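You operate a simulated robot arm through the tools that you are given. There is no shell and no other tool. Be economical: measure what you need, move in short steps, check, and stop when the job is done.

Carry out the task below with a simulated two-armed robot. There is one attempt and no reset: what you move stays moved.

Task
Put the blue cone on the top of the long table away on the right end of the white machine table. Take the pink chalk on the top of the long table and put it away on the top of the patch table. Put the foot labelled "cord" from the top of the long table on the large blue panel and the foot that says "edge" on the green panel. Take the blue link and leave it on top of the folded orange canopy. Count the blue line cards on the upper near shelf of the bench, then put as many of the seals from the upper near shelf of the bench on the right shelf under the fabric table. Open the black machine oil flap. Do these in any order. Set down upright: blue cone, pink chalk.

It is judged by the outcome, as a careful person would: the job done as asked, and still so three seconds after it is handed in. It fails if anything else is knocked over, pushed out of place, dropped, spilled or broken. Lids that push on must go on centred and level and be pressed home; caps that screw on are set level and turned clockwise until they are tight.

Robot
Two 7-joint arms with two-finger parallel grippers on one trunk, on a base that drives. Base frame: it is fixed to the floor where the robot stands at the start and does not move with it; the origin is under the middle of the robot, x ahead of it, y to its left, z up; the surface under the hand at the start is at about z = 92. Lengths are in cm, angles in rad, forces in N, time in s.
The left shoulder is at the start at [7, 18.8, 129], the right one opposite. With the tool pointing down near the work surface each hand reaches from about 28 to 80 cm from the robot's upright axis, wherever it stands, measured 20 degrees to its own side. Places, roughly: black machine oil flap [340, -500, 110]; blue cone (6x6x12 cm) [50, 0, 100]; blue line card [300, -75, 50]; blue link [300, 0, 100]; folded orange canopy [125, -25, 100]; foot [100, 125, 100]; green panel [75, 75, 100]; large blue panel [100, 75, 100]; pink chalk [50, 50, 100]; right end of the white machine table (31x21 cm) [226, -576, 78]; right shelf under the fabric table [320, 410, 30]; seal [300, -25, 50]; top of the patch table [80, 410, 90]. Payload 3.91 kg a hand.
The tool frame of a hand sits at the grasp point between the pads (the TCP): z along the fingers, y along the line on which they close. The tips reach 3 cm beyond it. Largest opening 11 cm; finger width 2, thickness 1; the body of the gripper, 4.8 by 11.2 cm, starts 5.5 cm behind the TCP.
Orientation is that of the tool frame in the base frame, as [roll, pitch, yaw] about the fixed x, y, z axes, in that order (R = Rz(yaw) Ry(pitch) Rx(roll)). With the fingers straight down and closing along the base's y, the tool's x points along the base's -x, its y along +y and its z along -z.

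Tools
- The arms move only by the tool play_rows. It takes "left_plan", "right_plan" or both (then of equal length, played together; a hand with none holds still); each is a list of rows, each a list of 3 entries, a list of its own where there are three numbers: the closure, from 0 (fully open) to 1 (shut), then the shift along the tool's x, y, z in cm, then the turn, a rotation vector about the tool's x, y, z in rad. In form: [[fingers, [tx, ty, tz], [ax, ay, az]], ...]. A call has 1 to 10 rows; each row is the pose to reach, as a shift and turn from the pose commanded when the call began, along the tool's axes at that moment. Rows are played at 5 a second. More than 5 cm and 0.15 rad between two rows, or a gripper value outside its range, and nothing of the call is played. A pose out of reach is approached as far as the arm can. The call stops where the force on the tool passes 40 N (or 10 N more than at its start, if that is more) or the arm is blocked; 0.2 s more then pass. Each finger travels about 7.2 cm/s and halts on what it meets, pressing with about 29 N; the grip force reading is that of the motor and also rises with nothing between the fingers. The clock runs only during rows and for 0.2 s after the last one: add rows that repeat a pose to give the fingers time. The reply holds the time, the measured pose of the TCP, the force on the tool along the base axes, the opening and the grip force, in the units named above and with some noise, with the torque about the TCP (base axes, N m) and any sound that the robot's microphone picked up.
- Cameras (640 x 400 px; columns grow to the right, rows downward): "scene" is now at [11.93, 3.37, 150.57]; the picture's right is [0.46, -0.89, 0.00], its down [-0.67, -0.35, -0.65] and it looks along [0.58, 0.30, -0.76] (base axes); focal length 284 px, centre (320, 200). "left" rides on the left gripper at [7.2, -1.7, -10.3] in its tool frame; the picture's right is [0.23, 0.97, 0.00], its down [-0.76, 0.18, -0.62] and it looks along [-0.61, 0.14, 0.78] (tool axes); focal length 222 px, centre (320, 200). "right" rides on the right gripper at [7.2, 1.7, -10.3] in its tool frame; the picture's right is [-0.23, 0.97, 0.00], its down [-0.76, -0.18, -0.62] and it looks along [-0.61, -0.14, 0.78] (tool axes); focal length 222 px, centre (320, 200). There is no depth. A picture from a camera that has moved, and an enlarged one, comes with that camera's place and axes in the base frame and with its lens. The place of the scene camera against the robot may be out by one fixed shift of up to 1.2 cm in any direction.
- grab_frame(camera): a new picture of that camera. The clock stands still meanwhile.
- slide_trunk(by): slides the trunk up (or, below 0, down) by that many cm; the arms and the scene camera ride with it, the base frame stays. It gives what a move gives, with no picture.
- base_move(legs): drives the robot by 1 to 6 legs, each [ahead, turn to the left] in cm and rad, along the robot's own axes; the way and the turn of a leg run together, so that a leg with both is an arc; at most 150 cm and 3.142 rad a leg. The arms and the cameras ride along, it lands a little off, and it stops where it bumps. It gives what a move gives.
- turn_head(pan, tilt): turns the head with the scene camera to pan (to the left, within 1.501 rad either way) and tilt (down, from -0.506 to 1.204), counted from straight ahead of the robot. It gives what a move gives.
- close_up(camera, box): a new picture of the part [left, top, right, bottom] of that camera's present view, enlarged. The clock stands still meanwhile.
- sign_off(): hands the job in; it is judged then, once.

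Go step by step. Nothing tells you exact positions but the pictures and the camera data: compare them with the known pose of the tool, close in by small moves and look again before you grip or let go. The budget is 217 turns and 212 pictures, counting those below and the enlarged ones. Unless the task says otherwise, let go and move clear before handing in.

The tools are called after ">>>" by a JSON object that holds its "method" and its "body". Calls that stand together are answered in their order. play_rows: Moves the arms, as the interface text tells. Its arguments: {"type":"object","properties":{"left_plan":{"type":"array","items":{"type":"array"}},"right_plan":{"type":"array","items":{"type":"array"}}},"required":[]} The other tools are called the same way: slide_trunk (by) slides the trunk up or down; base_move (legs) drives the base; turn_head (pan, tilt) turns the head that bears the scene camera; grab_frame (camera) takes a picture; close_up (camera, box) takes an enlarged picture of a part of a camera's view; sign_off () hands the job in.

At the start:

```text
t: 0.0
left_tool_pos: [40.52, 48.7, 117.14]
left_ee_rot: [-3.141, 0.0, 3.14]
left_force: [-0.2, 0.0, -0.7]
left_moment: [-0.01, 0.0, 0.01]
left_width: 11.02
left_grasp_force: 0.0
right_tool_pos: [45.52, 4.01, 117.95]
right_ee_rot: [-3.14, 0.0, -3.14]
right_force: [0.2, 0.4, -0.3]
right_moment: [-0.02, 0.01, 0.03]
right_width: 11.0
right_grasp_force: 0.2
trunk travel left (down, up): [-80.0, 14.0]
robot x, y, heading: [-0.01, 0.04, 0.001]
head pan, tilt: [0.475, 0.857]
```

scene: 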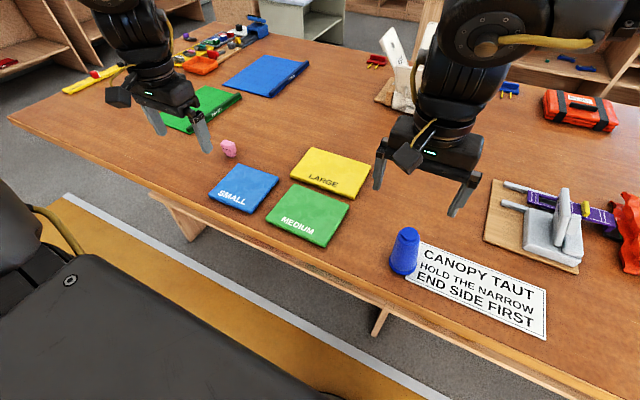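
right: 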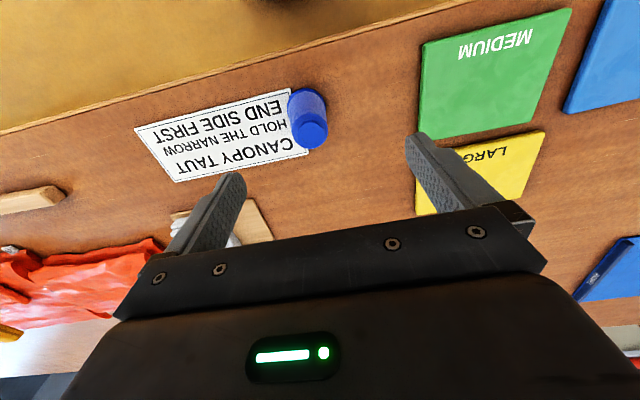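
left: 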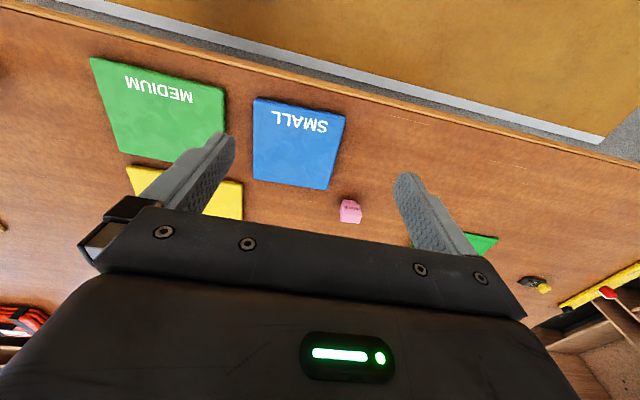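

I see the long table with coloured panels, the pink chalk and the blue cone close by. I'll look around first to find the panels, feet, and other furniture.

>>> {"method": "close_up", "body": {"camera": "scene", "box": [60, 0, 340, 175]}}

>>> {"method": "turn_head", "body": {"pan": 0.9, "tilt": 0.5}}

>>> {"method": "grab_frame", "body": {"camera": "scene"}}

>>> {"method": "turn_head", "body": {"pan": 0.0, "tilt": 0.45}}

>>> {"method": "grab_frame", "body": {"camera": "scene"}}

>>> {"method": "turn_head", "body": {"pan": -0.9, "tilt": 0.45}}

>>> {"method": "grab_frame", "body": {"camera": "scene"}}

```text
2.29 times, centred on (200, 88) of scene
camera zoom: at [11.93, 3.37, 150.57], right [0.46, -0.89, 0.0], down [-0.67, -0.35, -0.65], along [0.58, 0.3, -0.76], focal length 650 px, centre (594, 457)
```

zoom: 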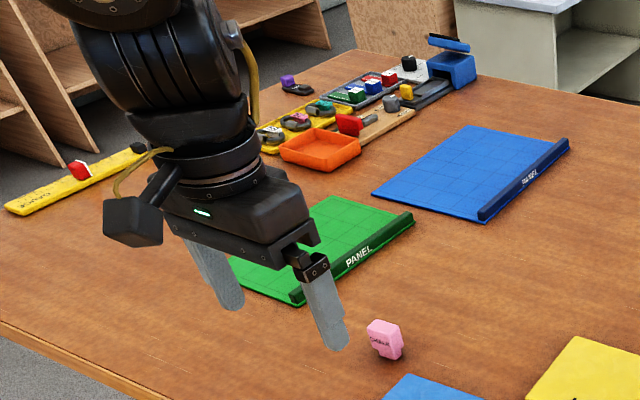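

```text
t: 0.9
left_tool_pos: [40.45, 48.72, 117.08]
left_ee_rot: [3.14, 0.001, -3.141]
left_force: [-0.4, -0.6, -0.8]
left_moment: [0.04, 0.0, 0.02]
left_width: 11.0
left_grasp_force: 0.0
right_tool_pos: [45.47, 4.12, 117.76]
right_ee_rot: [-3.141, 0.001, 3.141]
right_force: [0.0, -0.1, 0.8]
right_moment: [-0.01, -0.01, 0.01]
right_width: 10.99
right_grasp_force: 0.0
trunk travel left (down, up): [-80.0, 14.0]
robot x, y, heading: [-0.23, -0.14, 0.001]
head pan, tilt: [0.901, 0.499]
```

```text
207 pictures are left
camera scene: at [10.67, 6.94, 153.63], right [0.78, -0.62, 0.0], down [-0.3, -0.38, -0.88], along [0.55, 0.69, -0.48], focal length 284 px, centre (320, 200)
```

scene: 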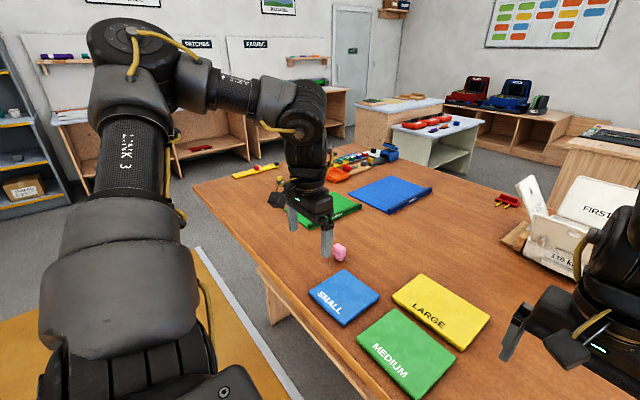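

```text
t: 2.1
left_tool_pos: [40.52, 48.72, 117.1]
left_ee_rot: [3.14, 0.0, 3.14]
left_force: [-0.2, -0.8, -0.3]
left_moment: [-0.01, 0.0, 0.02]
left_width: 11.01
left_grasp_force: 0.1
right_tool_pos: [45.56, 4.08, 117.88]
right_ee_rot: [-3.14, -0.002, 3.141]
right_force: [-0.1, 1.2, -0.7]
right_moment: [0.0, -0.02, 0.0]
right_width: 11.01
right_grasp_force: 0.0
trunk travel left (down, up): [-80.0, 14.0]
robot x, y, heading: [0.04, -0.13, 0.003]
head pan, tilt: [0.0, 0.45]
```

```text
206 pictures are left
camera scene: at [14.21, -0.17, 154.08], right [0.0, -1.0, 0.0], down [-0.44, 0.0, -0.9], along [0.9, 0.0, -0.44], focal length 284 px, centre (320, 200)
```

scene: 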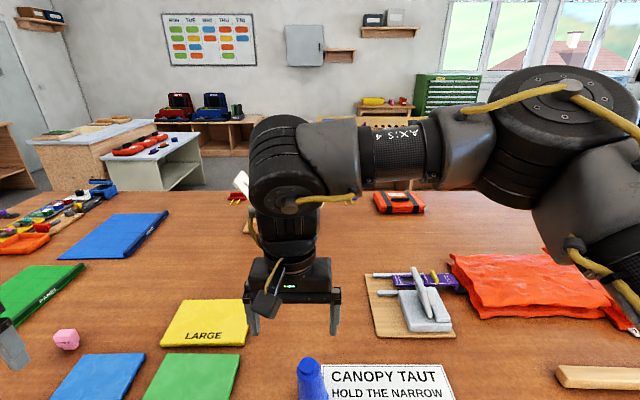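

```text
t: 3.3
left_tool_pos: [40.47, 48.71, 117.02]
left_ee_rot: [3.142, 0.001, -3.14]
left_force: [0.5, -0.5, 0.6]
left_moment: [0.03, -0.03, 0.04]
left_width: 10.99
left_grasp_force: 0.1
right_tool_pos: [45.55, 3.96, 117.88]
right_ee_rot: [-3.14, 0.001, -3.141]
right_force: [0.3, 0.0, -0.1]
right_moment: [0.01, 0.0, 0.04]
right_width: 11.02
right_grasp_force: 0.2
trunk travel left (down, up): [-80.0, 14.0]
robot x, y, heading: [0.18, 0.22, -0.002]
head pan, tilt: [-0.901, 0.45]
```

```text
205 pictures are left
camera scene: at [10.73, -7.38, 154.08], right [-0.78, -0.62, 0.0], down [-0.27, 0.34, -0.9], along [0.56, -0.71, -0.44], focal length 284 px, centre (320, 200)
```

scene: 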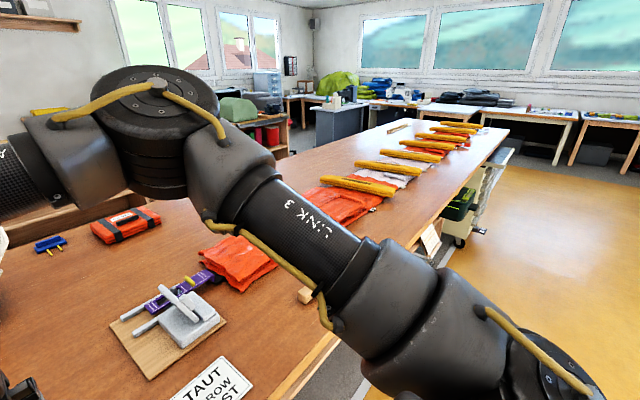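

The gridded green and blue panels are at left, with feet among small parts at the table's far left end. I zoom in there and at the far side bench.

>>> {"method": "turn_head", "body": {"pan": 0.85, "tilt": 0.35}}

>>> {"method": "close_up", "body": {"camera": "scene", "box": [220, 170, 460, 320]}}

>>> {"method": "close_up", "body": {"camera": "scene", "box": [20, 60, 420, 270]}}

>>> {"method": "turn_head", "body": {"pan": 0.2, "tilt": 0.2}}

>>> {"method": "grab_frame", "body": {"camera": "scene"}}

```text
t: 5.0
left_tool_pos: [40.47, 48.73, 117.07]
left_ee_rot: [3.142, 0.0, 3.141]
left_force: [-0.6, 0.3, -0.8]
left_moment: [-0.01, -0.03, 0.01]
left_width: 10.98
left_grasp_force: 0.1
right_tool_pos: [45.45, 4.06, 117.82]
right_ee_rot: [-3.141, 0.0, -3.141]
right_force: [0.0, 0.3, -0.8]
right_moment: [0.04, 0.0, -0.04]
right_width: 10.99
right_grasp_force: 0.0
trunk travel left (down, up): [-80.0, 14.0]
robot x, y, heading: [0.07, -0.05, 0.003]
head pan, tilt: [0.85, 0.351]
```

```text
2.67 times, centred on (340, 245) of scene
camera zoom: at [11.17, 6.81, 155.0], right [0.75, -0.66, 0.0], down [-0.23, -0.26, -0.94], along [0.62, 0.7, -0.34], focal length 758 px, centre (267, 80)
```

zoom: 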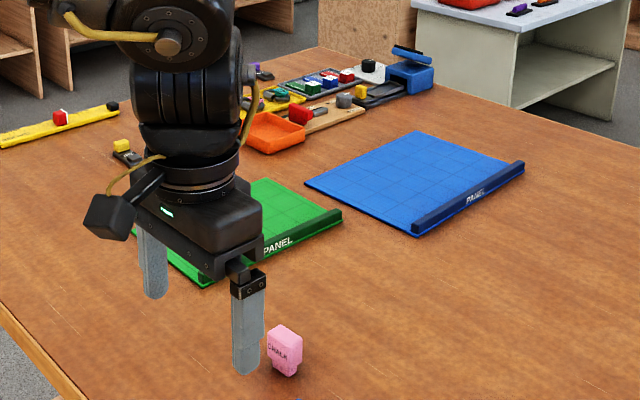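

```text
1.60 times, centred on (220, 165) of scene
camera zoom: at [11.17, 6.81, 155.0], right [0.75, -0.66, 0.0], down [-0.23, -0.26, -0.94], along [0.62, 0.7, -0.34], focal length 455 px, centre (480, 256)
```

zoom: 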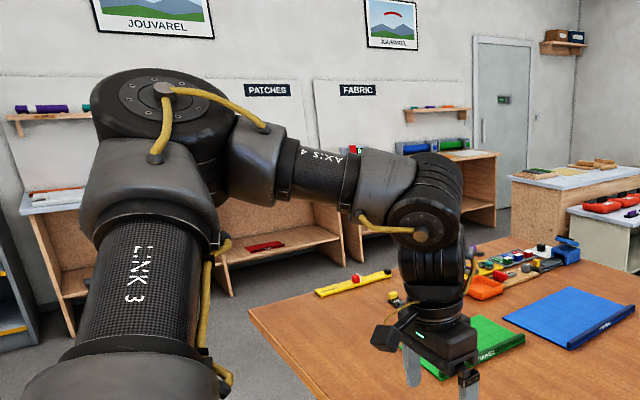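

```text
t: 6.1
left_tool_pos: [40.44, 48.58, 117.12]
left_ee_rot: [-3.141, -0.001, 3.14]
left_force: [0.7, 0.1, 0.0]
left_moment: [0.01, 0.0, 0.01]
left_width: 10.99
left_grasp_force: 0.1
right_tool_pos: [45.53, 4.1, 117.95]
right_ee_rot: [3.142, 0.001, 3.14]
right_force: [0.8, 0.2, -0.3]
right_moment: [0.01, -0.01, 0.01]
right_width: 11.0
right_grasp_force: 0.0
trunk travel left (down, up): [-80.0, 14.0]
robot x, y, heading: [0.17, -0.06, 0.002]
head pan, tilt: [0.201, 0.201]
```

```text
202 pictures are left
camera scene: at [14.14, 1.69, 156.4], right [0.2, -0.98, 0.0], down [-0.2, -0.04, -0.98], along [0.96, 0.2, -0.2], focal length 284 px, centre (320, 200)
```

scene: 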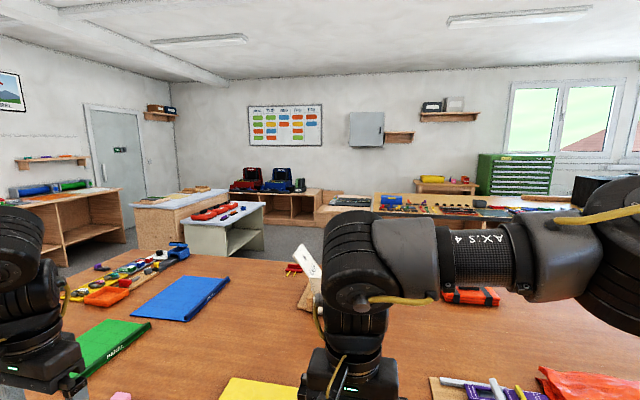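

Chalk is around (60, 60). I'll move 58 cm to the left along the table and look at it from there.

>>> {"method": "base_move", "body": {"legs": [[0, 1.571], [58, 0], [0, -1.571]]}}

>>> {"method": "turn_head", "body": {"pan": 0.0, "tilt": 0.75}}

>>> {"method": "grab_frame", "body": {"camera": "scene"}}

>>> {"method": "grab_frame", "body": {"camera": "right"}}

```text
t: 17.0
left_tool_pos: [40.19, 106.13, 117.05]
left_ee_rot: [-3.141, -0.001, -3.141]
left_force: [-0.3, 0.7, 0.4]
left_moment: [-0.01, 0.01, 0.02]
left_width: 11.0
left_grasp_force: 0.2
right_tool_pos: [45.22, 61.48, 117.75]
right_ee_rot: [-3.141, 0.001, 3.141]
right_force: [-0.2, -0.4, -0.1]
right_moment: [-0.02, -0.04, -0.01]
right_width: 11.0
right_grasp_force: 0.1
trunk travel left (down, up): [-80.0, 14.0]
robot x, y, heading: [-0.23, 57.76, -0.0]
head pan, tilt: [0.201, 0.201]
```

```text
t: 18.0
left_tool_pos: [40.23, 106.2, 117.02]
left_ee_rot: [3.141, -0.001, 3.141]
left_force: [0.4, -0.3, -0.2]
left_moment: [0.0, 0.01, 0.01]
left_width: 11.0
left_grasp_force: 0.0
right_tool_pos: [45.22, 61.55, 118.01]
right_ee_rot: [-3.14, 0.0, 3.141]
right_force: [-0.2, 0.2, -0.8]
right_moment: [0.0, -0.02, 0.02]
right_width: 10.99
right_grasp_force: 0.1
trunk travel left (down, up): [-80.0, 14.0]
robot x, y, heading: [-0.27, 57.2, -0.001]
head pan, tilt: [0.0, 0.75]
```

```text
201 pictures are left
camera scene: at [13.04, 57.25, 151.45], right [0.0, -1.0, 0.0], down [-0.68, 0.0, -0.73], along [0.73, 0.0, -0.68], focal length 284 px, centre (320, 200)
```

scene: 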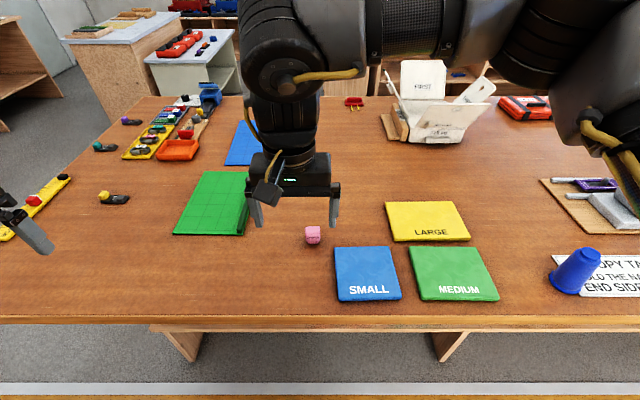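

```text
200 pictures are left
camera right: at [38.06, 63.25, 128.04], right [0.23, 0.97, 0.0], down [0.76, -0.18, 0.62], along [0.61, -0.14, -0.78], focal length 222 px, centre (320, 200)
```

right: 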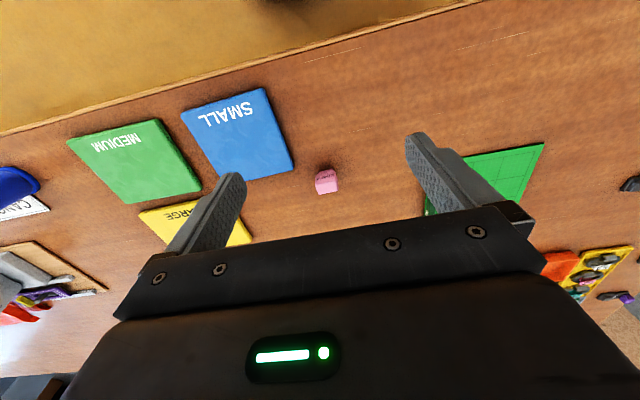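

Chalk is at about (61, 59). Zooming to see its shape.

>>> {"method": "close_up", "body": {"camera": "right", "box": [290, 155, 370, 205]}}

>>> {"method": "close_up", "body": {"camera": "scene", "box": [280, 210, 344, 250]}}

>>> {"method": "close_up", "body": {"camera": "scene", "box": [80, 80, 240, 180]}}

>>> {"method": "close_up", "body": {"camera": "scene", "box": [0, 150, 240, 300]}}

```text
8.00 times, centred on (330, 180) of right
camera zoom: at [38.06, 63.25, 128.04], right [0.23, 0.97, 0.0], down [0.76, -0.18, 0.62], along [0.61, -0.14, -0.78], focal length 1777 px, centre (240, 360)
```

zoom: 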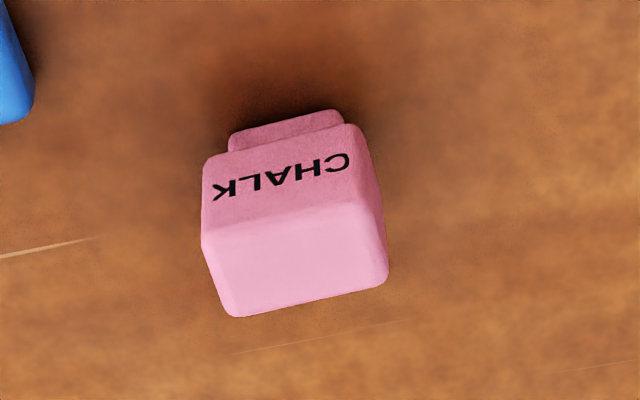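

```text
10.00 times, centred on (312, 230) of scene
camera zoom: at [13.04, 57.25, 151.45], right [0.0, -1.0, 0.0], down [-0.68, 0.0, -0.73], along [0.73, 0.0, -0.68], focal length 2842 px, centre (400, -100)
```

zoom: 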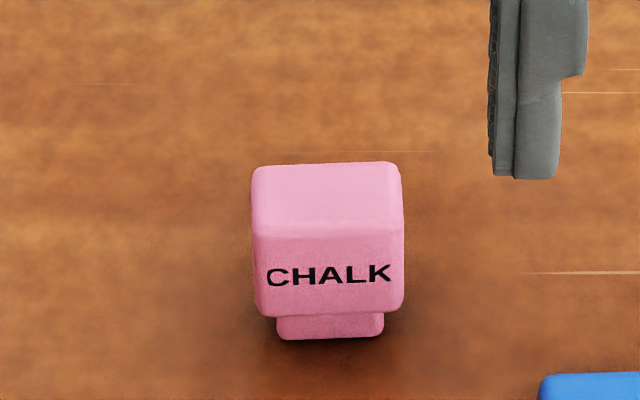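

```text
4.00 times, centred on (160, 130) of scene
camera zoom: at [13.04, 57.25, 151.45], right [0.0, -1.0, 0.0], down [-0.68, 0.0, -0.73], along [0.73, 0.0, -0.68], focal length 1137 px, centre (960, 480)
```

zoom: 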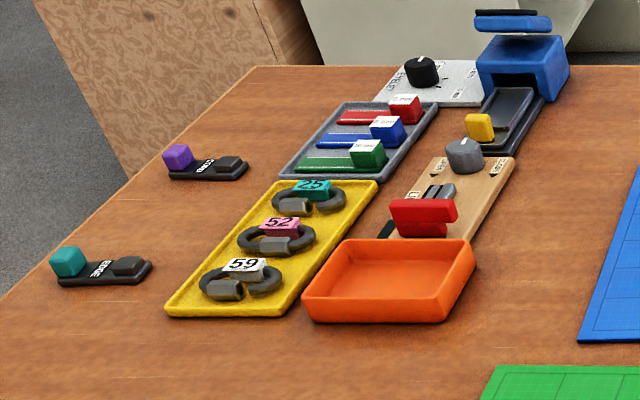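

```text
2.67 times, centred on (120, 225) of scene
camera zoom: at [13.04, 57.25, 151.45], right [0.0, -1.0, 0.0], down [-0.68, 0.0, -0.73], along [0.73, 0.0, -0.68], focal length 758 px, centre (853, 133)
```

zoom: 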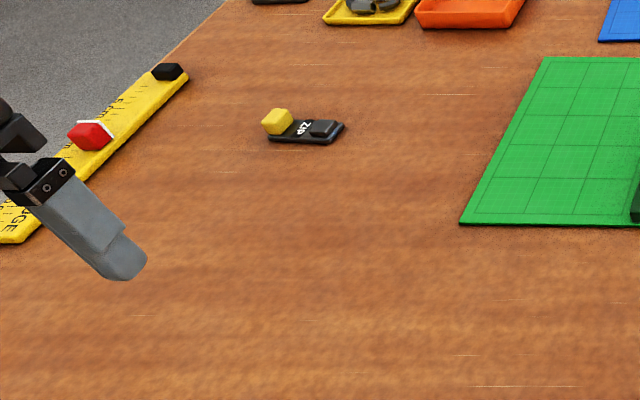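

CORD foot (purple) is at about (125, 138) and EDGE (teal) at (105, 138). First I take the chalk with the right hand.

>>> {"method": "play_rows", "body": {"right_plan": [[0.1, [-4, -0.6, 0], [0, 0, 0]], [0.2, [-8, -1.2, 1], [0, 0, 0]], [0.3, [-12, -1.8, 4], [0, 0, 0]], [0.3, [-15.5, -2.2, 7.5], [0, 0, 0]], [0.3, [-15.5, -2.2, 12], [0, 0, 0]], [0.3, [-15.5, -2.2, 15], [0, 0, 0]]]}}

>>> {"method": "grab_frame", "body": {"camera": "right"}}

>>> {"method": "close_up", "body": {"camera": "scene", "box": [240, 170, 400, 270]}}

```text
refused: row 3 steps farther than a row can; nothing moved
```

```text
195 pictures are left
camera right: at [38.06, 63.25, 128.04], right [0.23, 0.97, 0.0], down [0.76, -0.18, 0.62], along [0.61, -0.14, -0.78], focal length 222 px, centre (320, 200)
```

right: 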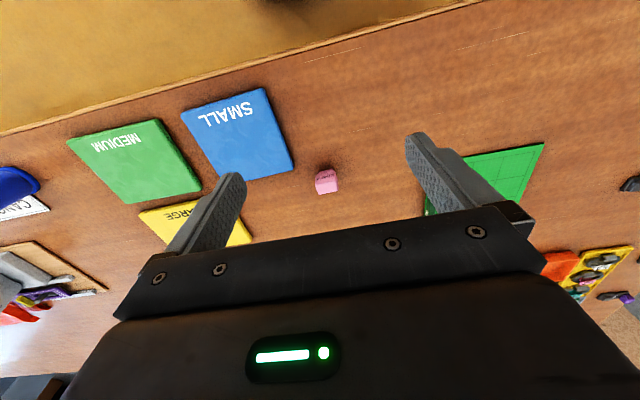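

```text
4.00 times, centred on (320, 220) of scene
camera zoom: at [13.04, 57.25, 151.45], right [0.0, -1.0, 0.0], down [-0.68, 0.0, -0.73], along [0.73, 0.0, -0.68], focal length 1137 px, centre (320, 120)
```

zoom: 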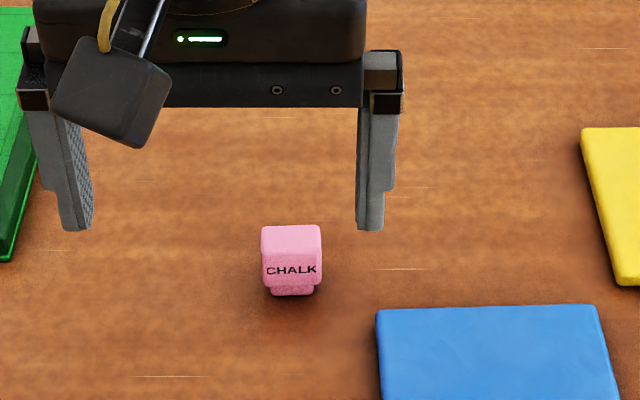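

One row stepped too far; I split it smaller.

>>> {"method": "play_rows", "body": {"right_plan": [[0.1, [-4, -0.6, 0], [0, 0, 0]], [0.2, [-8, -1.2, 1], [0, 0, 0]], [0.3, [-12, -1.8, 3], [0, 0, 0]], [0.3, [-15.5, -2.2, 6], [0, 0, 0]], [0.3, [-15.5, -2.2, 10.5], [0, 0, 0]], [0.3, [-15.5, -2.2, 15], [0, 0, 0]], [0.3, [-15.5, -2.2, 15], [0, 0, 0]]]}}

>>> {"method": "grab_frame", "body": {"camera": "right"}}

>>> {"method": "close_up", "body": {"camera": "scene", "box": [240, 170, 400, 270]}}

```text
t: 19.6
left_tool_pos: [40.32, 106.14, 117.03]
left_ee_rot: [-3.141, -0.001, -3.139]
left_force: [0.5, -0.5, 0.8]
left_moment: [-0.01, 0.0, 0.04]
left_width: 11.0
left_grasp_force: 0.1
right_tool_pos: [59.05, 59.79, 103.01]
right_ee_rot: [3.14, 0.006, 3.138]
right_force: [1.3, 0.2, 0.4]
right_moment: [0.03, 0.0, -0.02]
right_width: 7.68
right_grasp_force: 0.1
right hand out of reach, approached as far as the arm can: row 4, 5, 6, 7
trunk travel left (down, up): [-80.0, 14.0]
robot x, y, heading: [0.09, 57.51, 0.002]
head pan, tilt: [0.0, 0.75]
```

```text
193 pictures are left
camera right: at [51.82, 61.61, 113.28], right [0.23, 0.97, 0.0], down [0.76, -0.18, 0.63], along [0.61, -0.14, -0.78], focal length 222 px, centre (320, 200)
```

right: 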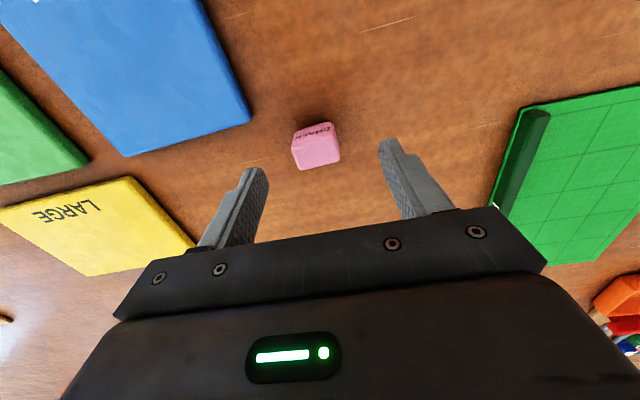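

```text
4.00 times, centred on (320, 220) of scene
camera zoom: at [13.01, 57.27, 151.44], right [0.0, -1.0, 0.0], down [-0.68, 0.0, -0.73], along [0.73, 0.0, -0.68], focal length 1137 px, centre (320, 120)
```

zoom: 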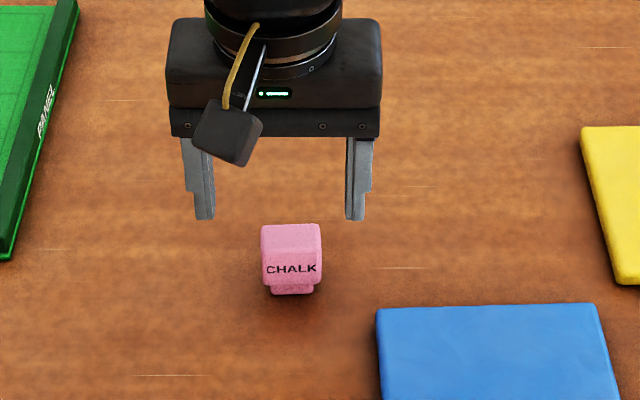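

The cross-body reach is short. I'll raise the hand, turn the base 0.35 left so the chalk lies on the right arm's side.

>>> {"method": "play_rows", "body": {"right_plan": [[0.3, [0, 0, -5], [0, 0, 0]], [0.3, [3, 0, -10], [0, 0, 0]], [0.3, [6, 0, -13], [0, 0, 0]], [0.3, [6, 0, -13], [0, 0, 0]]]}}

>>> {"method": "base_move", "body": {"legs": [[0, 0.35]]}}

```text
refused: row 2 steps farther than a row can; nothing moved
```

```text
t: 21.1
left_tool_pos: [20.56, 117.15, 117.12]
left_ee_rot: [3.14, 0.001, -2.784]
left_force: [-0.5, -0.6, 0.3]
left_moment: [-0.03, 0.04, -0.05]
left_width: 11.04
left_grasp_force: 0.0
right_tool_pos: [54.38, 80.4, 103.08]
right_ee_rot: [3.138, 0.002, -2.786]
right_force: [-0.4, 0.2, -0.2]
right_moment: [0.0, 0.0, 0.0]
right_width: 7.69
right_grasp_force: 0.1
trunk travel left (down, up): [-80.0, 14.0]
robot x, y, heading: [-0.14, 57.52, 0.36]
head pan, tilt: [0.0, 0.75]
```

Now the hand moves across above the chalk with the tool turned square to it.

>>> {"method": "play_rows", "body": {"right_plan": [[0.3, [0, -3, -3], [0, 0, 0.06]], [0.3, [0.3, -7, -4], [0, 0, 0.13]], [0.3, [0.6, -11, -4], [0, 0, 0.2]], [0.3, [0.9, -15, -4], [0, 0, 0.27]], [0.3, [1.2, -19, -4], [0, 0, 0.33]], [0.3, [1.44, -22, -4], [0, 0, 0.355]], [0.3, [1.44, -22, -4], [0, 0, 0.355]]]}}

>>> {"method": "turn_head", "body": {"pan": -0.35, "tilt": 0.75}}

>>> {"method": "grab_frame", "body": {"camera": "right"}}

>>> {"method": "close_up", "body": {"camera": "scene", "box": [240, 170, 400, 270]}}

```text
t: 22.7
left_tool_pos: [20.42, 117.23, 117.04]
left_ee_rot: [-3.141, -0.001, -2.78]
left_force: [-0.3, -0.1, 0.0]
left_moment: [-0.03, 0.0, -0.06]
left_width: 10.99
left_grasp_force: 0.1
right_tool_pos: [60.83, 59.5, 107.26]
right_ee_rot: [3.139, 0.001, 3.14]
right_force: [-0.4, 0.2, -0.1]
right_moment: [-0.02, -0.06, 0.0]
right_width: 7.7
right_grasp_force: 0.0
trunk travel left (down, up): [-80.0, 14.0]
robot x, y, heading: [0.12, 57.59, 0.357]
head pan, tilt: [0.0, 0.75]
```

```text
t: 23.5
left_tool_pos: [20.61, 117.17, 116.92]
left_ee_rot: [3.141, -0.001, -2.782]
left_force: [-0.6, 0.7, -0.6]
left_moment: [0.02, 0.0, 0.01]
left_width: 11.0
left_grasp_force: 0.0
right_tool_pos: [60.94, 59.25, 107.18]
right_ee_rot: [3.137, 0.001, -3.14]
right_force: [0.8, -0.1, -0.8]
right_moment: [0.04, 0.02, 0.01]
right_width: 7.68
right_grasp_force: 0.0
trunk travel left (down, up): [-80.0, 14.0]
robot x, y, heading: [-0.17, 57.21, 0.36]
head pan, tilt: [-0.351, 0.75]
```

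```text
191 pictures are left
camera right: at [53.67, 61.03, 117.44], right [0.23, 0.97, 0.0], down [0.76, -0.18, 0.62], along [0.61, -0.14, -0.78], focal length 222 px, centre (320, 200)
```

right: 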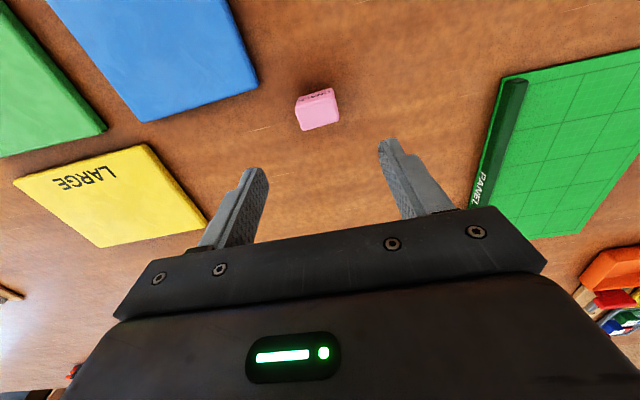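

```text
4.00 times, centred on (320, 220) of scene
camera zoom: at [12.73, 59.06, 151.44], right [0.01, -1.0, 0.0], down [-0.68, -0.01, -0.73], along [0.73, 0.01, -0.68], focal length 1137 px, centre (320, 120)
```

zoom: 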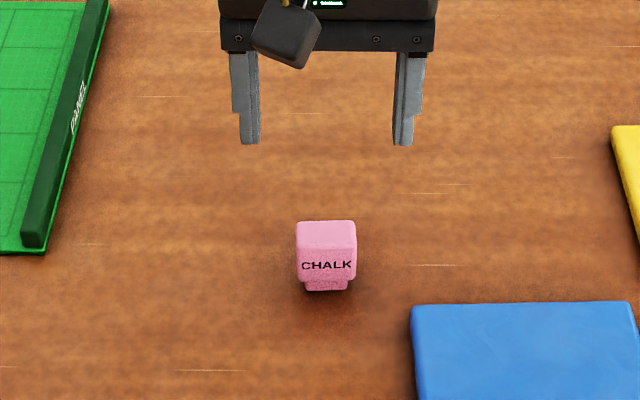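

Aligned. Descend and close on the chalk.

>>> {"method": "play_rows", "body": {"right_plan": [[0.3, [0.4, 0, 4], [0, 0, 0]], [0.3, [0.4, 0, 8], [0, 0, 0]], [0.3, [0.4, 0, 11.3], [0, 0, 0]], [0.3, [0.4, 0, 11.3], [0, 0, 0]], [0.6, [0.4, 0, 11.3], [0, 0, 0]], [0.8, [0.4, 0, 11.3], [0, 0, 0]], [0.8, [0.4, 0, 11.3], [0, 0, 0]]]}}

>>> {"method": "close_up", "body": {"camera": "scene", "box": [240, 170, 400, 270]}}

```text
t: 25.1
left_tool_pos: [20.49, 117.28, 117.07]
left_ee_rot: [3.141, 0.0, -2.782]
left_force: [0.2, -0.1, -0.2]
left_moment: [-0.01, 0.0, -0.01]
left_width: 11.01
left_grasp_force: 0.0
right_tool_pos: [60.81, 59.42, 95.74]
right_ee_rot: [3.139, 0.002, -3.142]
right_force: [-0.2, 0.1, 0.9]
right_moment: [0.02, 0.02, -0.01]
right_width: 3.78
right_grasp_force: 29.6
trunk travel left (down, up): [-80.0, 14.0]
robot x, y, heading: [-0.02, 57.23, 0.359]
head pan, tilt: [-0.351, 0.75]
```

```text
4.00 times, centred on (320, 220) of scene
camera zoom: at [12.73, 59.06, 151.44], right [0.01, -1.0, 0.0], down [-0.68, -0.01, -0.73], along [0.73, 0.01, -0.68], focal length 1137 px, centre (320, 120)
```

zoom: 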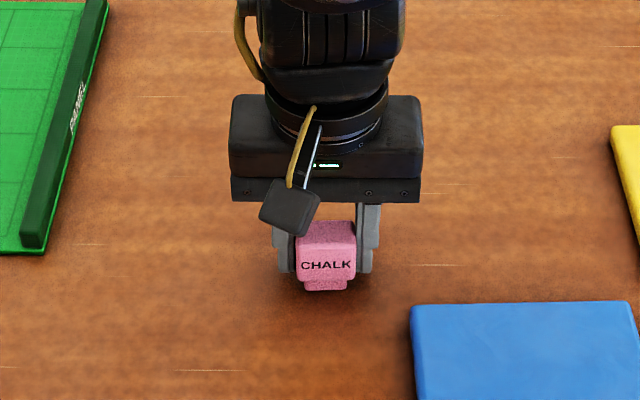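

Chalk is held. Lift it, bring it in, then drive around to the left end of the long table.

>>> {"method": "play_rows", "body": {"right_plan": [[0.8, [0, 0, -4], [0, 0, 0]], [0.8, [0, 0, -8.5], [0, 0, 0]], [0.8, [0, 0, -13], [0, 0, 0]], [0.8, [0, 0, -17.5], [0, 0, 0]], [0.8, [4, 0, -20], [0, 0, 0]], [0.8, [8, 0, -21], [0, 0, 0]], [0.8, [12, 0, -22], [0, 0, 0]], [0.8, [12, 0, -22], [0, 0, 0]]]}}

>>> {"method": "base_move", "body": {"legs": [[0, 1.21], [140, 0], [0, -1.571], [110, 0], [0, -1.571]]}}

>>> {"method": "turn_head", "body": {"pan": 0, "tilt": 0.7}}

>>> {"method": "grab_frame", "body": {"camera": "scene"}}

>>> {"method": "grab_frame", "body": {"camera": "left"}}

```text
t: 26.9
left_tool_pos: [20.47, 117.23, 117.07]
left_ee_rot: [-3.141, 0.0, -2.782]
left_force: [0.3, -0.8, 0.4]
left_moment: [0.02, -0.03, 0.01]
left_width: 10.99
left_grasp_force: 0.0
right_tool_pos: [48.5, 59.36, 117.85]
right_ee_rot: [3.139, 0.002, 3.141]
right_force: [0.1, 0.5, -0.5]
right_moment: [-0.01, -0.06, 0.05]
right_width: 3.75
right_grasp_force: 28.8
trunk travel left (down, up): [-80.0, 14.0]
robot x, y, heading: [-0.23, 57.63, 0.361]
head pan, tilt: [-0.351, 0.75]
```

```text
t: 49.8
left_tool_pos: [151.29, 156.84, 117.02]
left_ee_rot: [3.141, -0.001, 1.553]
left_force: [0.1, -0.4, 0.3]
left_moment: [-0.02, 0.0, 0.04]
left_width: 11.01
left_grasp_force: 0.1
right_tool_pos: [87.28, 152.24, 117.66]
right_ee_rot: [3.138, 0.002, 1.195]
right_force: [0.6, 1.2, -0.8]
right_moment: [-0.04, 0.01, -0.01]
right_width: 3.73
right_grasp_force: 28.7
trunk travel left (down, up): [-80.0, 14.0]
robot x, y, heading: [103.36, 198.42, -1.59]
head pan, tilt: [-0.351, 0.75]
```

```text
t: 50.6
left_tool_pos: [151.26, 156.68, 117.15]
left_ee_rot: [-3.141, 0.002, 1.552]
left_force: [0.7, -0.8, -0.7]
left_moment: [-0.02, 0.01, 0.0]
left_width: 11.02
left_grasp_force: 0.1
right_tool_pos: [87.23, 152.21, 117.77]
right_ee_rot: [3.137, 0.002, 1.193]
right_force: [-0.4, -0.3, -0.3]
right_moment: [0.04, 0.0, -0.01]
right_width: 3.73
right_grasp_force: 29.6
trunk travel left (down, up): [-80.0, 14.0]
robot x, y, heading: [103.36, 197.74, -1.592]
head pan, tilt: [0.0, 0.7]
```

```text
188 pictures are left
camera scene: at [103.08, 184.42, 151.86], right [-1.0, 0.02, 0.0], down [0.01, 0.64, -0.76], along [-0.01, -0.76, -0.64], focal length 284 px, centre (320, 200)
```

scene: 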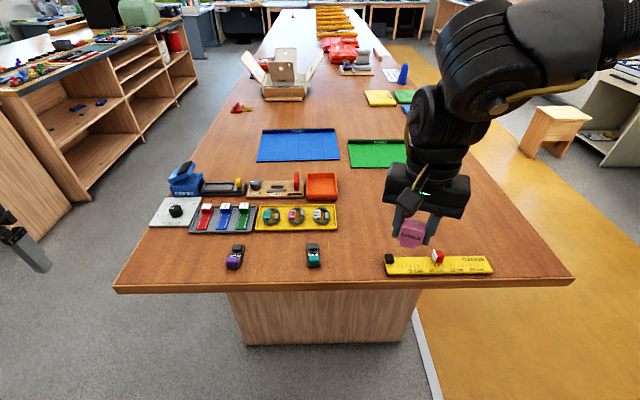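

```text
187 pictures are left
camera left: at [149.67, 164.05, 127.35], right [0.98, 0.21, 0.0], down [0.16, -0.76, 0.62], along [0.13, -0.61, -0.78], focal length 222 px, centre (320, 200)
```

left: 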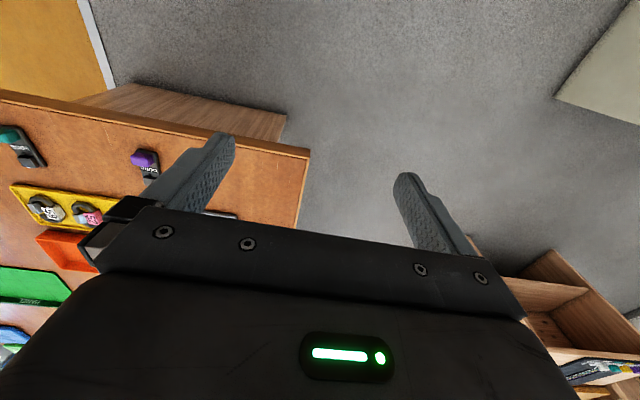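

Robot is at the table end, feet at (124,137) and (104,137). I'll deliver the chalk first: turn around and view the patch table.

>>> {"method": "base_move", "body": {"legs": [[0, -3.12]]}}

>>> {"method": "turn_head", "body": {"pan": 0, "tilt": 0.3}}

>>> {"method": "grab_frame", "body": {"camera": "scene"}}

```text
t: 58.4
left_tool_pos: [56.05, 240.3, 117.12]
left_ee_rot: [-3.141, 0.0, -1.606]
left_force: [0.3, 0.2, 0.6]
left_moment: [0.03, 0.01, 0.02]
left_width: 10.98
left_grasp_force: 0.1
right_tool_pos: [120.19, 243.95, 117.73]
right_ee_rot: [3.139, 0.003, -1.963]
right_force: [0.4, 0.5, -0.5]
right_moment: [0.01, 0.02, -0.01]
right_width: 3.75
right_grasp_force: 29.1
trunk travel left (down, up): [-80.0, 14.0]
robot x, y, heading: [103.3, 198.1, 1.537]
head pan, tilt: [0.0, 0.7]
```

```text
t: 59.3
left_tool_pos: [56.01, 240.36, 116.87]
left_ee_rot: [3.141, 0.0, -1.605]
left_force: [-0.4, 0.4, 0.2]
left_moment: [-0.02, -0.02, 0.02]
left_width: 10.99
left_grasp_force: 0.0
right_tool_pos: [120.28, 243.93, 117.69]
right_ee_rot: [3.138, 0.003, -1.963]
right_force: [-0.2, -0.2, -0.9]
right_moment: [-0.04, -0.04, 0.0]
right_width: 3.73
right_grasp_force: 29.3
trunk travel left (down, up): [-80.0, 14.0]
robot x, y, heading: [103.58, 198.11, 1.537]
head pan, tilt: [0.0, 0.3]
```

```text
186 pictures are left
camera scene: at [103.8, 212.3, 155.47], right [1.0, -0.03, 0.0], down [-0.01, -0.3, -0.95], along [0.03, 0.95, -0.3], focal length 284 px, centre (320, 200)
```

scene: 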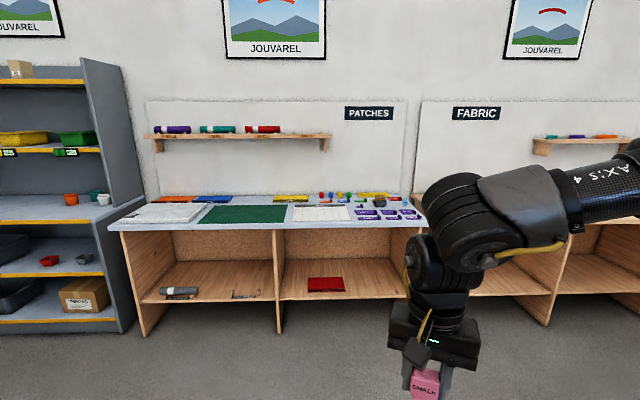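

>>> {"method": "close_up", "body": {"camera": "scene", "box": [100, 180, 440, 300]}}

>>> {"method": "turn_head", "body": {"pan": -0.8, "tilt": 0.3}}

>>> {"method": "grab_frame", "body": {"camera": "scene"}}

```text
1.88 times, centred on (270, 240) of scene
camera zoom: at [103.8, 212.3, 155.47], right [1.0, -0.03, 0.0], down [-0.01, -0.3, -0.95], along [0.03, 0.95, -0.3], focal length 535 px, centre (414, 125)
```

zoom: 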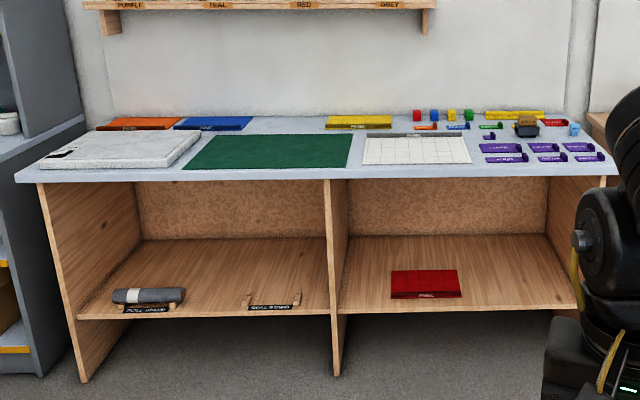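

```text
t: 60.4
left_tool_pos: [56.07, 240.35, 117.09]
left_ee_rot: [-3.141, 0.001, -1.604]
left_force: [0.5, 0.2, 0.6]
left_moment: [-0.02, 0.01, 0.02]
left_width: 10.99
left_grasp_force: 0.0
right_tool_pos: [120.13, 243.94, 117.63]
right_ee_rot: [3.139, 0.001, -1.964]
right_force: [0.0, -0.5, -0.4]
right_moment: [0.0, 0.02, 0.03]
right_width: 3.74
right_grasp_force: 29.0
trunk travel left (down, up): [-80.0, 14.0]
robot x, y, heading: [103.25, 197.92, 1.536]
head pan, tilt: [-0.799, 0.3]
```

```text
184 pictures are left
camera scene: at [110.38, 209.26, 155.47], right [0.67, -0.74, 0.0], down [-0.22, -0.2, -0.96], along [0.71, 0.64, -0.3], focal length 284 px, centre (320, 200)
```

scene: 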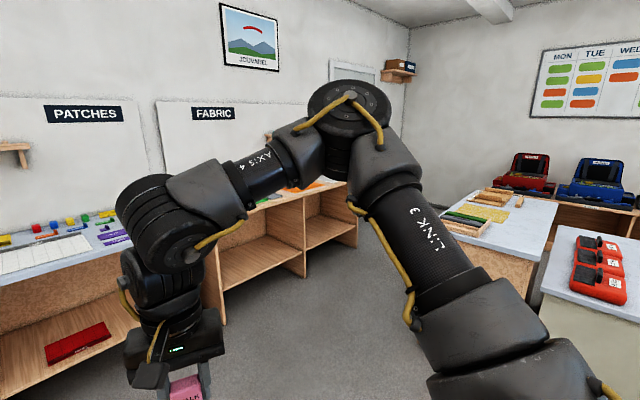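

Table top is crowded; a strip at the front right seems free. I drive closer to look.

>>> {"method": "base_move", "body": {"legs": [[0, -1.537], [22, 0], [0, 1.571], [112, 0]]}}

>>> {"method": "turn_head", "body": {"pan": 0, "tilt": 0.65}}

>>> {"method": "grab_frame", "body": {"camera": "scene"}}

>>> {"method": "grab_frame", "body": {"camera": "right"}}

```text
t: 75.0
left_tool_pos: [96.14, 353.36, 117.09]
left_ee_rot: [-3.141, -0.001, -1.692]
left_force: [0.3, -0.2, -0.5]
left_moment: [0.02, -0.01, -0.03]
left_width: 10.98
left_grasp_force: 0.0
right_tool_pos: [160.2, 351.42, 117.79]
right_ee_rot: [3.138, 0.0, -2.049]
right_force: [-0.8, -0.6, -0.5]
right_moment: [-0.02, -0.01, -0.01]
right_width: 3.73
right_grasp_force: 29.0
trunk travel left (down, up): [-80.0, 14.0]
robot x, y, heading: [139.36, 307.53, 1.453]
head pan, tilt: [-0.799, 0.3]
```

```text
t: 76.1
left_tool_pos: [96.16, 353.31, 117.05]
left_ee_rot: [-3.142, 0.0, -1.691]
left_force: [0.6, -0.2, 0.5]
left_moment: [0.01, -0.01, 0.01]
left_width: 10.96
left_grasp_force: 0.0
right_tool_pos: [160.35, 351.49, 117.76]
right_ee_rot: [3.138, 0.002, -2.05]
right_force: [0.8, 0.1, -1.1]
right_moment: [-0.02, 0.0, 0.03]
right_width: 3.74
right_grasp_force: 28.8
trunk travel left (down, up): [-80.0, 14.0]
robot x, y, heading: [139.79, 307.61, 1.448]
head pan, tilt: [0.0, 0.649]
```

```text
183 pictures are left
camera scene: at [141.19, 320.7, 152.3], right [0.99, -0.12, 0.0], down [-0.07, -0.6, -0.8], along [0.1, 0.79, -0.6], focal length 284 px, centre (320, 200)
```

scene: 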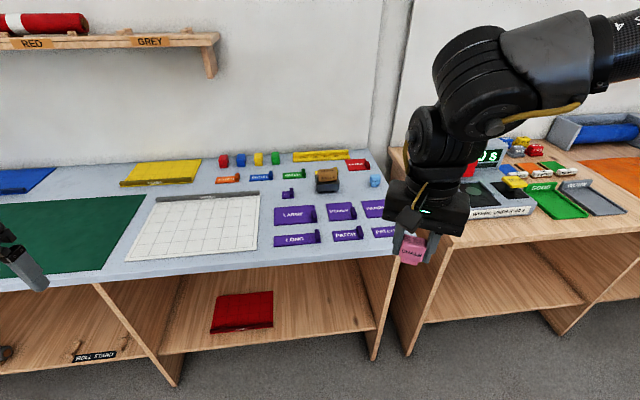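

```text
182 pictures are left
camera right: at [155.53, 345.82, 127.93], right [-0.76, 0.65, 0.0], down [0.51, 0.59, 0.62], along [0.4, 0.48, -0.78], focal length 222 px, centre (320, 200)
```

right: 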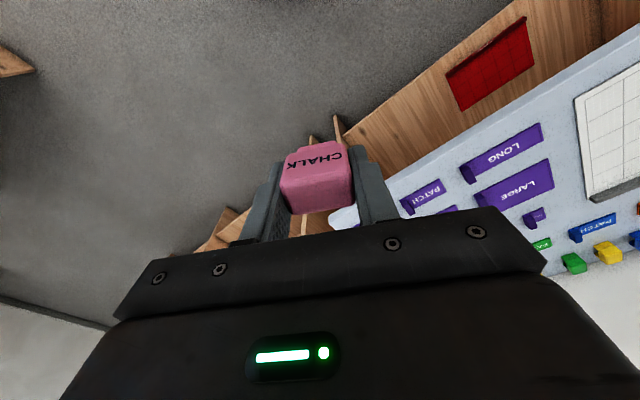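

>>> {"method": "close_up", "body": {"camera": "scene", "box": [110, 140, 430, 300]}}

>>> {"method": "turn_head", "body": {"pan": 0.6, "tilt": 0.55}}

>>> {"method": "grab_frame", "body": {"camera": "scene"}}

```text
2.00 times, centred on (270, 220) of scene
camera zoom: at [141.19, 320.7, 152.3], right [0.99, -0.12, 0.0], down [-0.07, -0.6, -0.8], along [0.1, 0.79, -0.6], focal length 568 px, centre (420, 160)
```

zoom: 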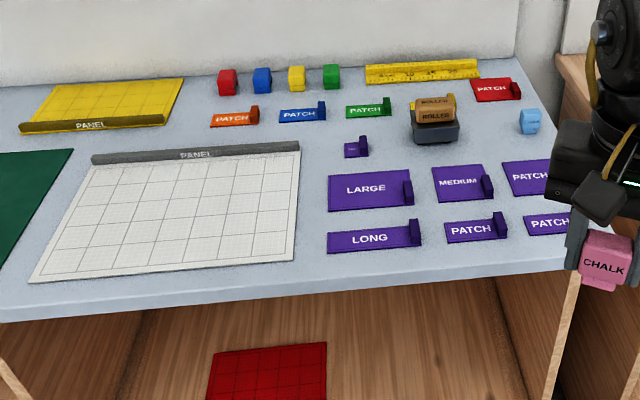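

```text
t: 77.1
left_tool_pos: [96.01, 353.33, 117.05]
left_ee_rot: [-3.141, -0.002, -1.693]
left_force: [0.0, 0.6, 0.9]
left_moment: [-0.03, 0.02, 0.0]
left_width: 11.0
left_grasp_force: 0.1
right_tool_pos: [160.43, 351.48, 117.72]
right_ee_rot: [3.137, 0.003, -2.05]
right_force: [0.4, -0.6, -0.4]
right_moment: [0.03, -0.01, 0.0]
right_width: 3.75
right_grasp_force: 29.2
trunk travel left (down, up): [-80.0, 14.0]
robot x, y, heading: [139.25, 307.3, 1.448]
head pan, tilt: [0.6, 0.55]
```

```text
180 pictures are left
camera scene: at [136.0, 320.07, 153.17], right [0.89, 0.46, 0.0], down [0.24, -0.46, -0.85], along [-0.39, 0.76, -0.52], focal length 284 px, centre (320, 200)
```

scene: 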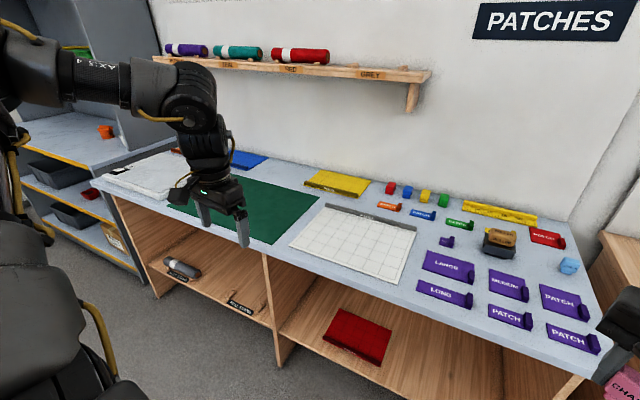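

A clear patch of table lies between the roller, cyan block and purple patches at about (165, 404). I drive 27 cm nearer.

>>> {"method": "base_move", "body": {"legs": [[27, 0]]}}

>>> {"method": "turn_head", "body": {"pan": -0.15, "tilt": 0.65}}

>>> {"method": "grab_frame", "body": {"camera": "scene"}}

```text
t: 79.1
left_tool_pos: [99.08, 380.72, 117.08]
left_ee_rot: [-3.14, 0.003, -1.686]
left_force: [-0.1, 0.1, 1.1]
left_moment: [-0.02, 0.0, -0.02]
left_width: 10.99
left_grasp_force: 0.0
right_tool_pos: [163.33, 379.09, 117.74]
right_ee_rot: [3.138, 0.005, -2.045]
right_force: [0.4, -0.8, -1.4]
right_moment: [0.02, 0.02, -0.02]
right_width: 3.72
right_grasp_force: 29.9
trunk travel left (down, up): [-80.0, 14.0]
robot x, y, heading: [142.7, 334.92, 1.456]
head pan, tilt: [0.6, 0.55]
```

```text
t: 80.2
left_tool_pos: [99.06, 380.7, 117.05]
left_ee_rot: [-3.141, 0.0, -1.683]
left_force: [-0.2, 0.3, 0.7]
left_moment: [-0.03, 0.0, -0.02]
left_width: 11.0
left_grasp_force: 0.0
right_tool_pos: [163.1, 379.22, 117.62]
right_ee_rot: [3.138, 0.003, -2.044]
right_force: [-0.3, -0.3, -1.3]
right_moment: [-0.02, 0.01, -0.03]
right_width: 3.75
right_grasp_force: 29.1
trunk travel left (down, up): [-80.0, 14.0]
robot x, y, heading: [142.92, 334.95, 1.456]
head pan, tilt: [-0.15, 0.649]
```

```text
179 pictures are left
camera scene: at [145.61, 348.13, 152.3], right [0.97, -0.26, 0.0], down [-0.16, -0.58, -0.8], along [0.21, 0.77, -0.6], focal length 284 px, centre (320, 200)
```

scene: 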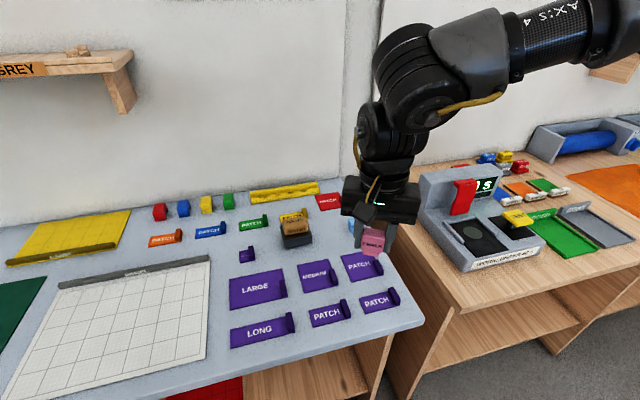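

Move the chalk above that spot, squaring the tool, then check with the wrist camera.

>>> {"method": "play_rows", "body": {"right_plan": [[0.8, [-3.9, 1.65, 0], [0, 0, -0.08]], [0.8, [-7.8, 3.3, 0], [0, 0, -0.16]], [0.8, [-11.6, 4.95, 0], [0, 0, -0.24]], [0.8, [-15.5, 6.6, 0], [0, 0, -0.32]], [0.8, [-19.4, 8.25, 0], [0, 0, -0.4]], [0.8, [-23.3, 9.9, 0], [0, 0, -0.47]], [0.8, [-23.3, 9.9, 4.5], [0, 0, -0.47]], [0.8, [-23.3, 9.9, 8], [0, 0, -0.47]], [0.8, [-23.3, 9.9, 8], [0, 0, -0.47]]]}}

>>> {"method": "grab_frame", "body": {"camera": "right"}}

>>> {"method": "close_up", "body": {"camera": "scene", "box": [220, 160, 460, 310]}}

```text
t: 82.2
left_tool_pos: [98.96, 380.72, 116.96]
left_ee_rot: [-3.141, 0.0, -1.687]
left_force: [-1.1, -0.5, -0.9]
left_moment: [0.0, -0.01, -0.01]
left_width: 11.01
left_grasp_force: 0.0
right_tool_pos: [152.06, 389.13, 113.37]
right_ee_rot: [3.141, 0.005, -1.576]
right_force: [0.1, 0.1, 0.1]
right_moment: [0.0, -0.01, 0.0]
right_width: 3.72
right_grasp_force: 29.2
right hand out of reach, approached as far as the arm can: row 3, 4, 5, 6, 7, 8, 9
trunk travel left (down, up): [-80.0, 14.0]
robot x, y, heading: [142.99, 335.17, 1.456]
head pan, tilt: [-0.15, 0.649]
```

```text
178 pictures are left
camera right: at [150.41, 381.93, 123.54], right [-0.97, 0.23, 0.0], down [0.18, 0.76, 0.63], along [0.14, 0.61, -0.78], focal length 222 px, centre (320, 200)
```

right: 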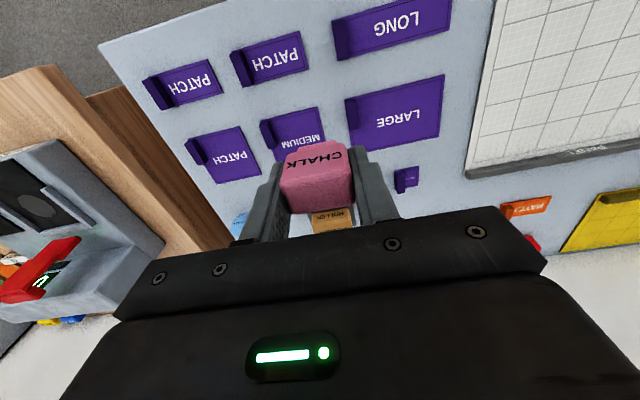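

```text
2.67 times, centred on (340, 235) of scene
camera zoom: at [145.5, 348.1, 152.31], right [0.97, -0.26, 0.0], down [-0.16, -0.58, -0.8], along [0.21, 0.77, -0.6], focal length 758 px, centre (267, 107)
```

zoom: 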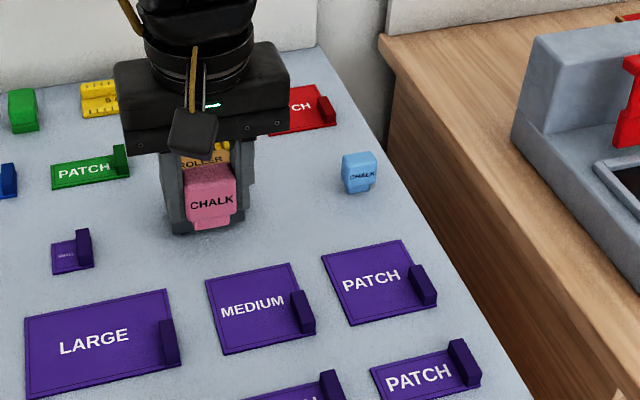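

The arm stopped short (at 152,389) because of reach at this height. I lower the trunk by 8 and turn the base a little left to give the right arm its better side.

>>> {"method": "base_move", "body": {"legs": [[3, 0.2]]}}

>>> {"method": "slide_trunk", "body": {"by": -8}}

```text
t: 83.3
left_tool_pos: [90.97, 374.25, 117.17]
left_ee_rot: [-3.14, 0.0, -1.484]
left_force: [0.3, -1.4, 0.5]
left_moment: [-0.01, 0.03, -0.01]
left_width: 11.0
left_grasp_force: 0.1
right_tool_pos: [141.39, 393.01, 113.35]
right_ee_rot: [3.139, 0.005, -1.378]
right_force: [-0.1, 0.1, -0.5]
right_moment: [0.01, 0.0, 0.01]
right_width: 3.73
right_grasp_force: 28.9
trunk travel left (down, up): [-80.0, 14.0]
robot x, y, heading: [142.86, 337.7, 1.654]
head pan, tilt: [-0.15, 0.649]
```

```text
t: 84.5
left_tool_pos: [90.95, 374.31, 109.07]
left_ee_rot: [-3.142, 0.0, -1.487]
left_force: [0.6, 0.0, -0.5]
left_moment: [0.0, 0.01, 0.01]
left_width: 11.01
left_grasp_force: 0.0
right_tool_pos: [141.34, 393.11, 105.29]
right_ee_rot: [3.139, 0.006, -1.378]
right_force: [-0.2, -0.1, -1.0]
right_moment: [0.01, -0.02, 0.01]
right_width: 3.71
right_grasp_force: 29.0
trunk travel left (down, up): [-72.0, 22.0]
robot x, y, heading: [142.49, 337.98, 1.656]
head pan, tilt: [-0.15, 0.649]
```

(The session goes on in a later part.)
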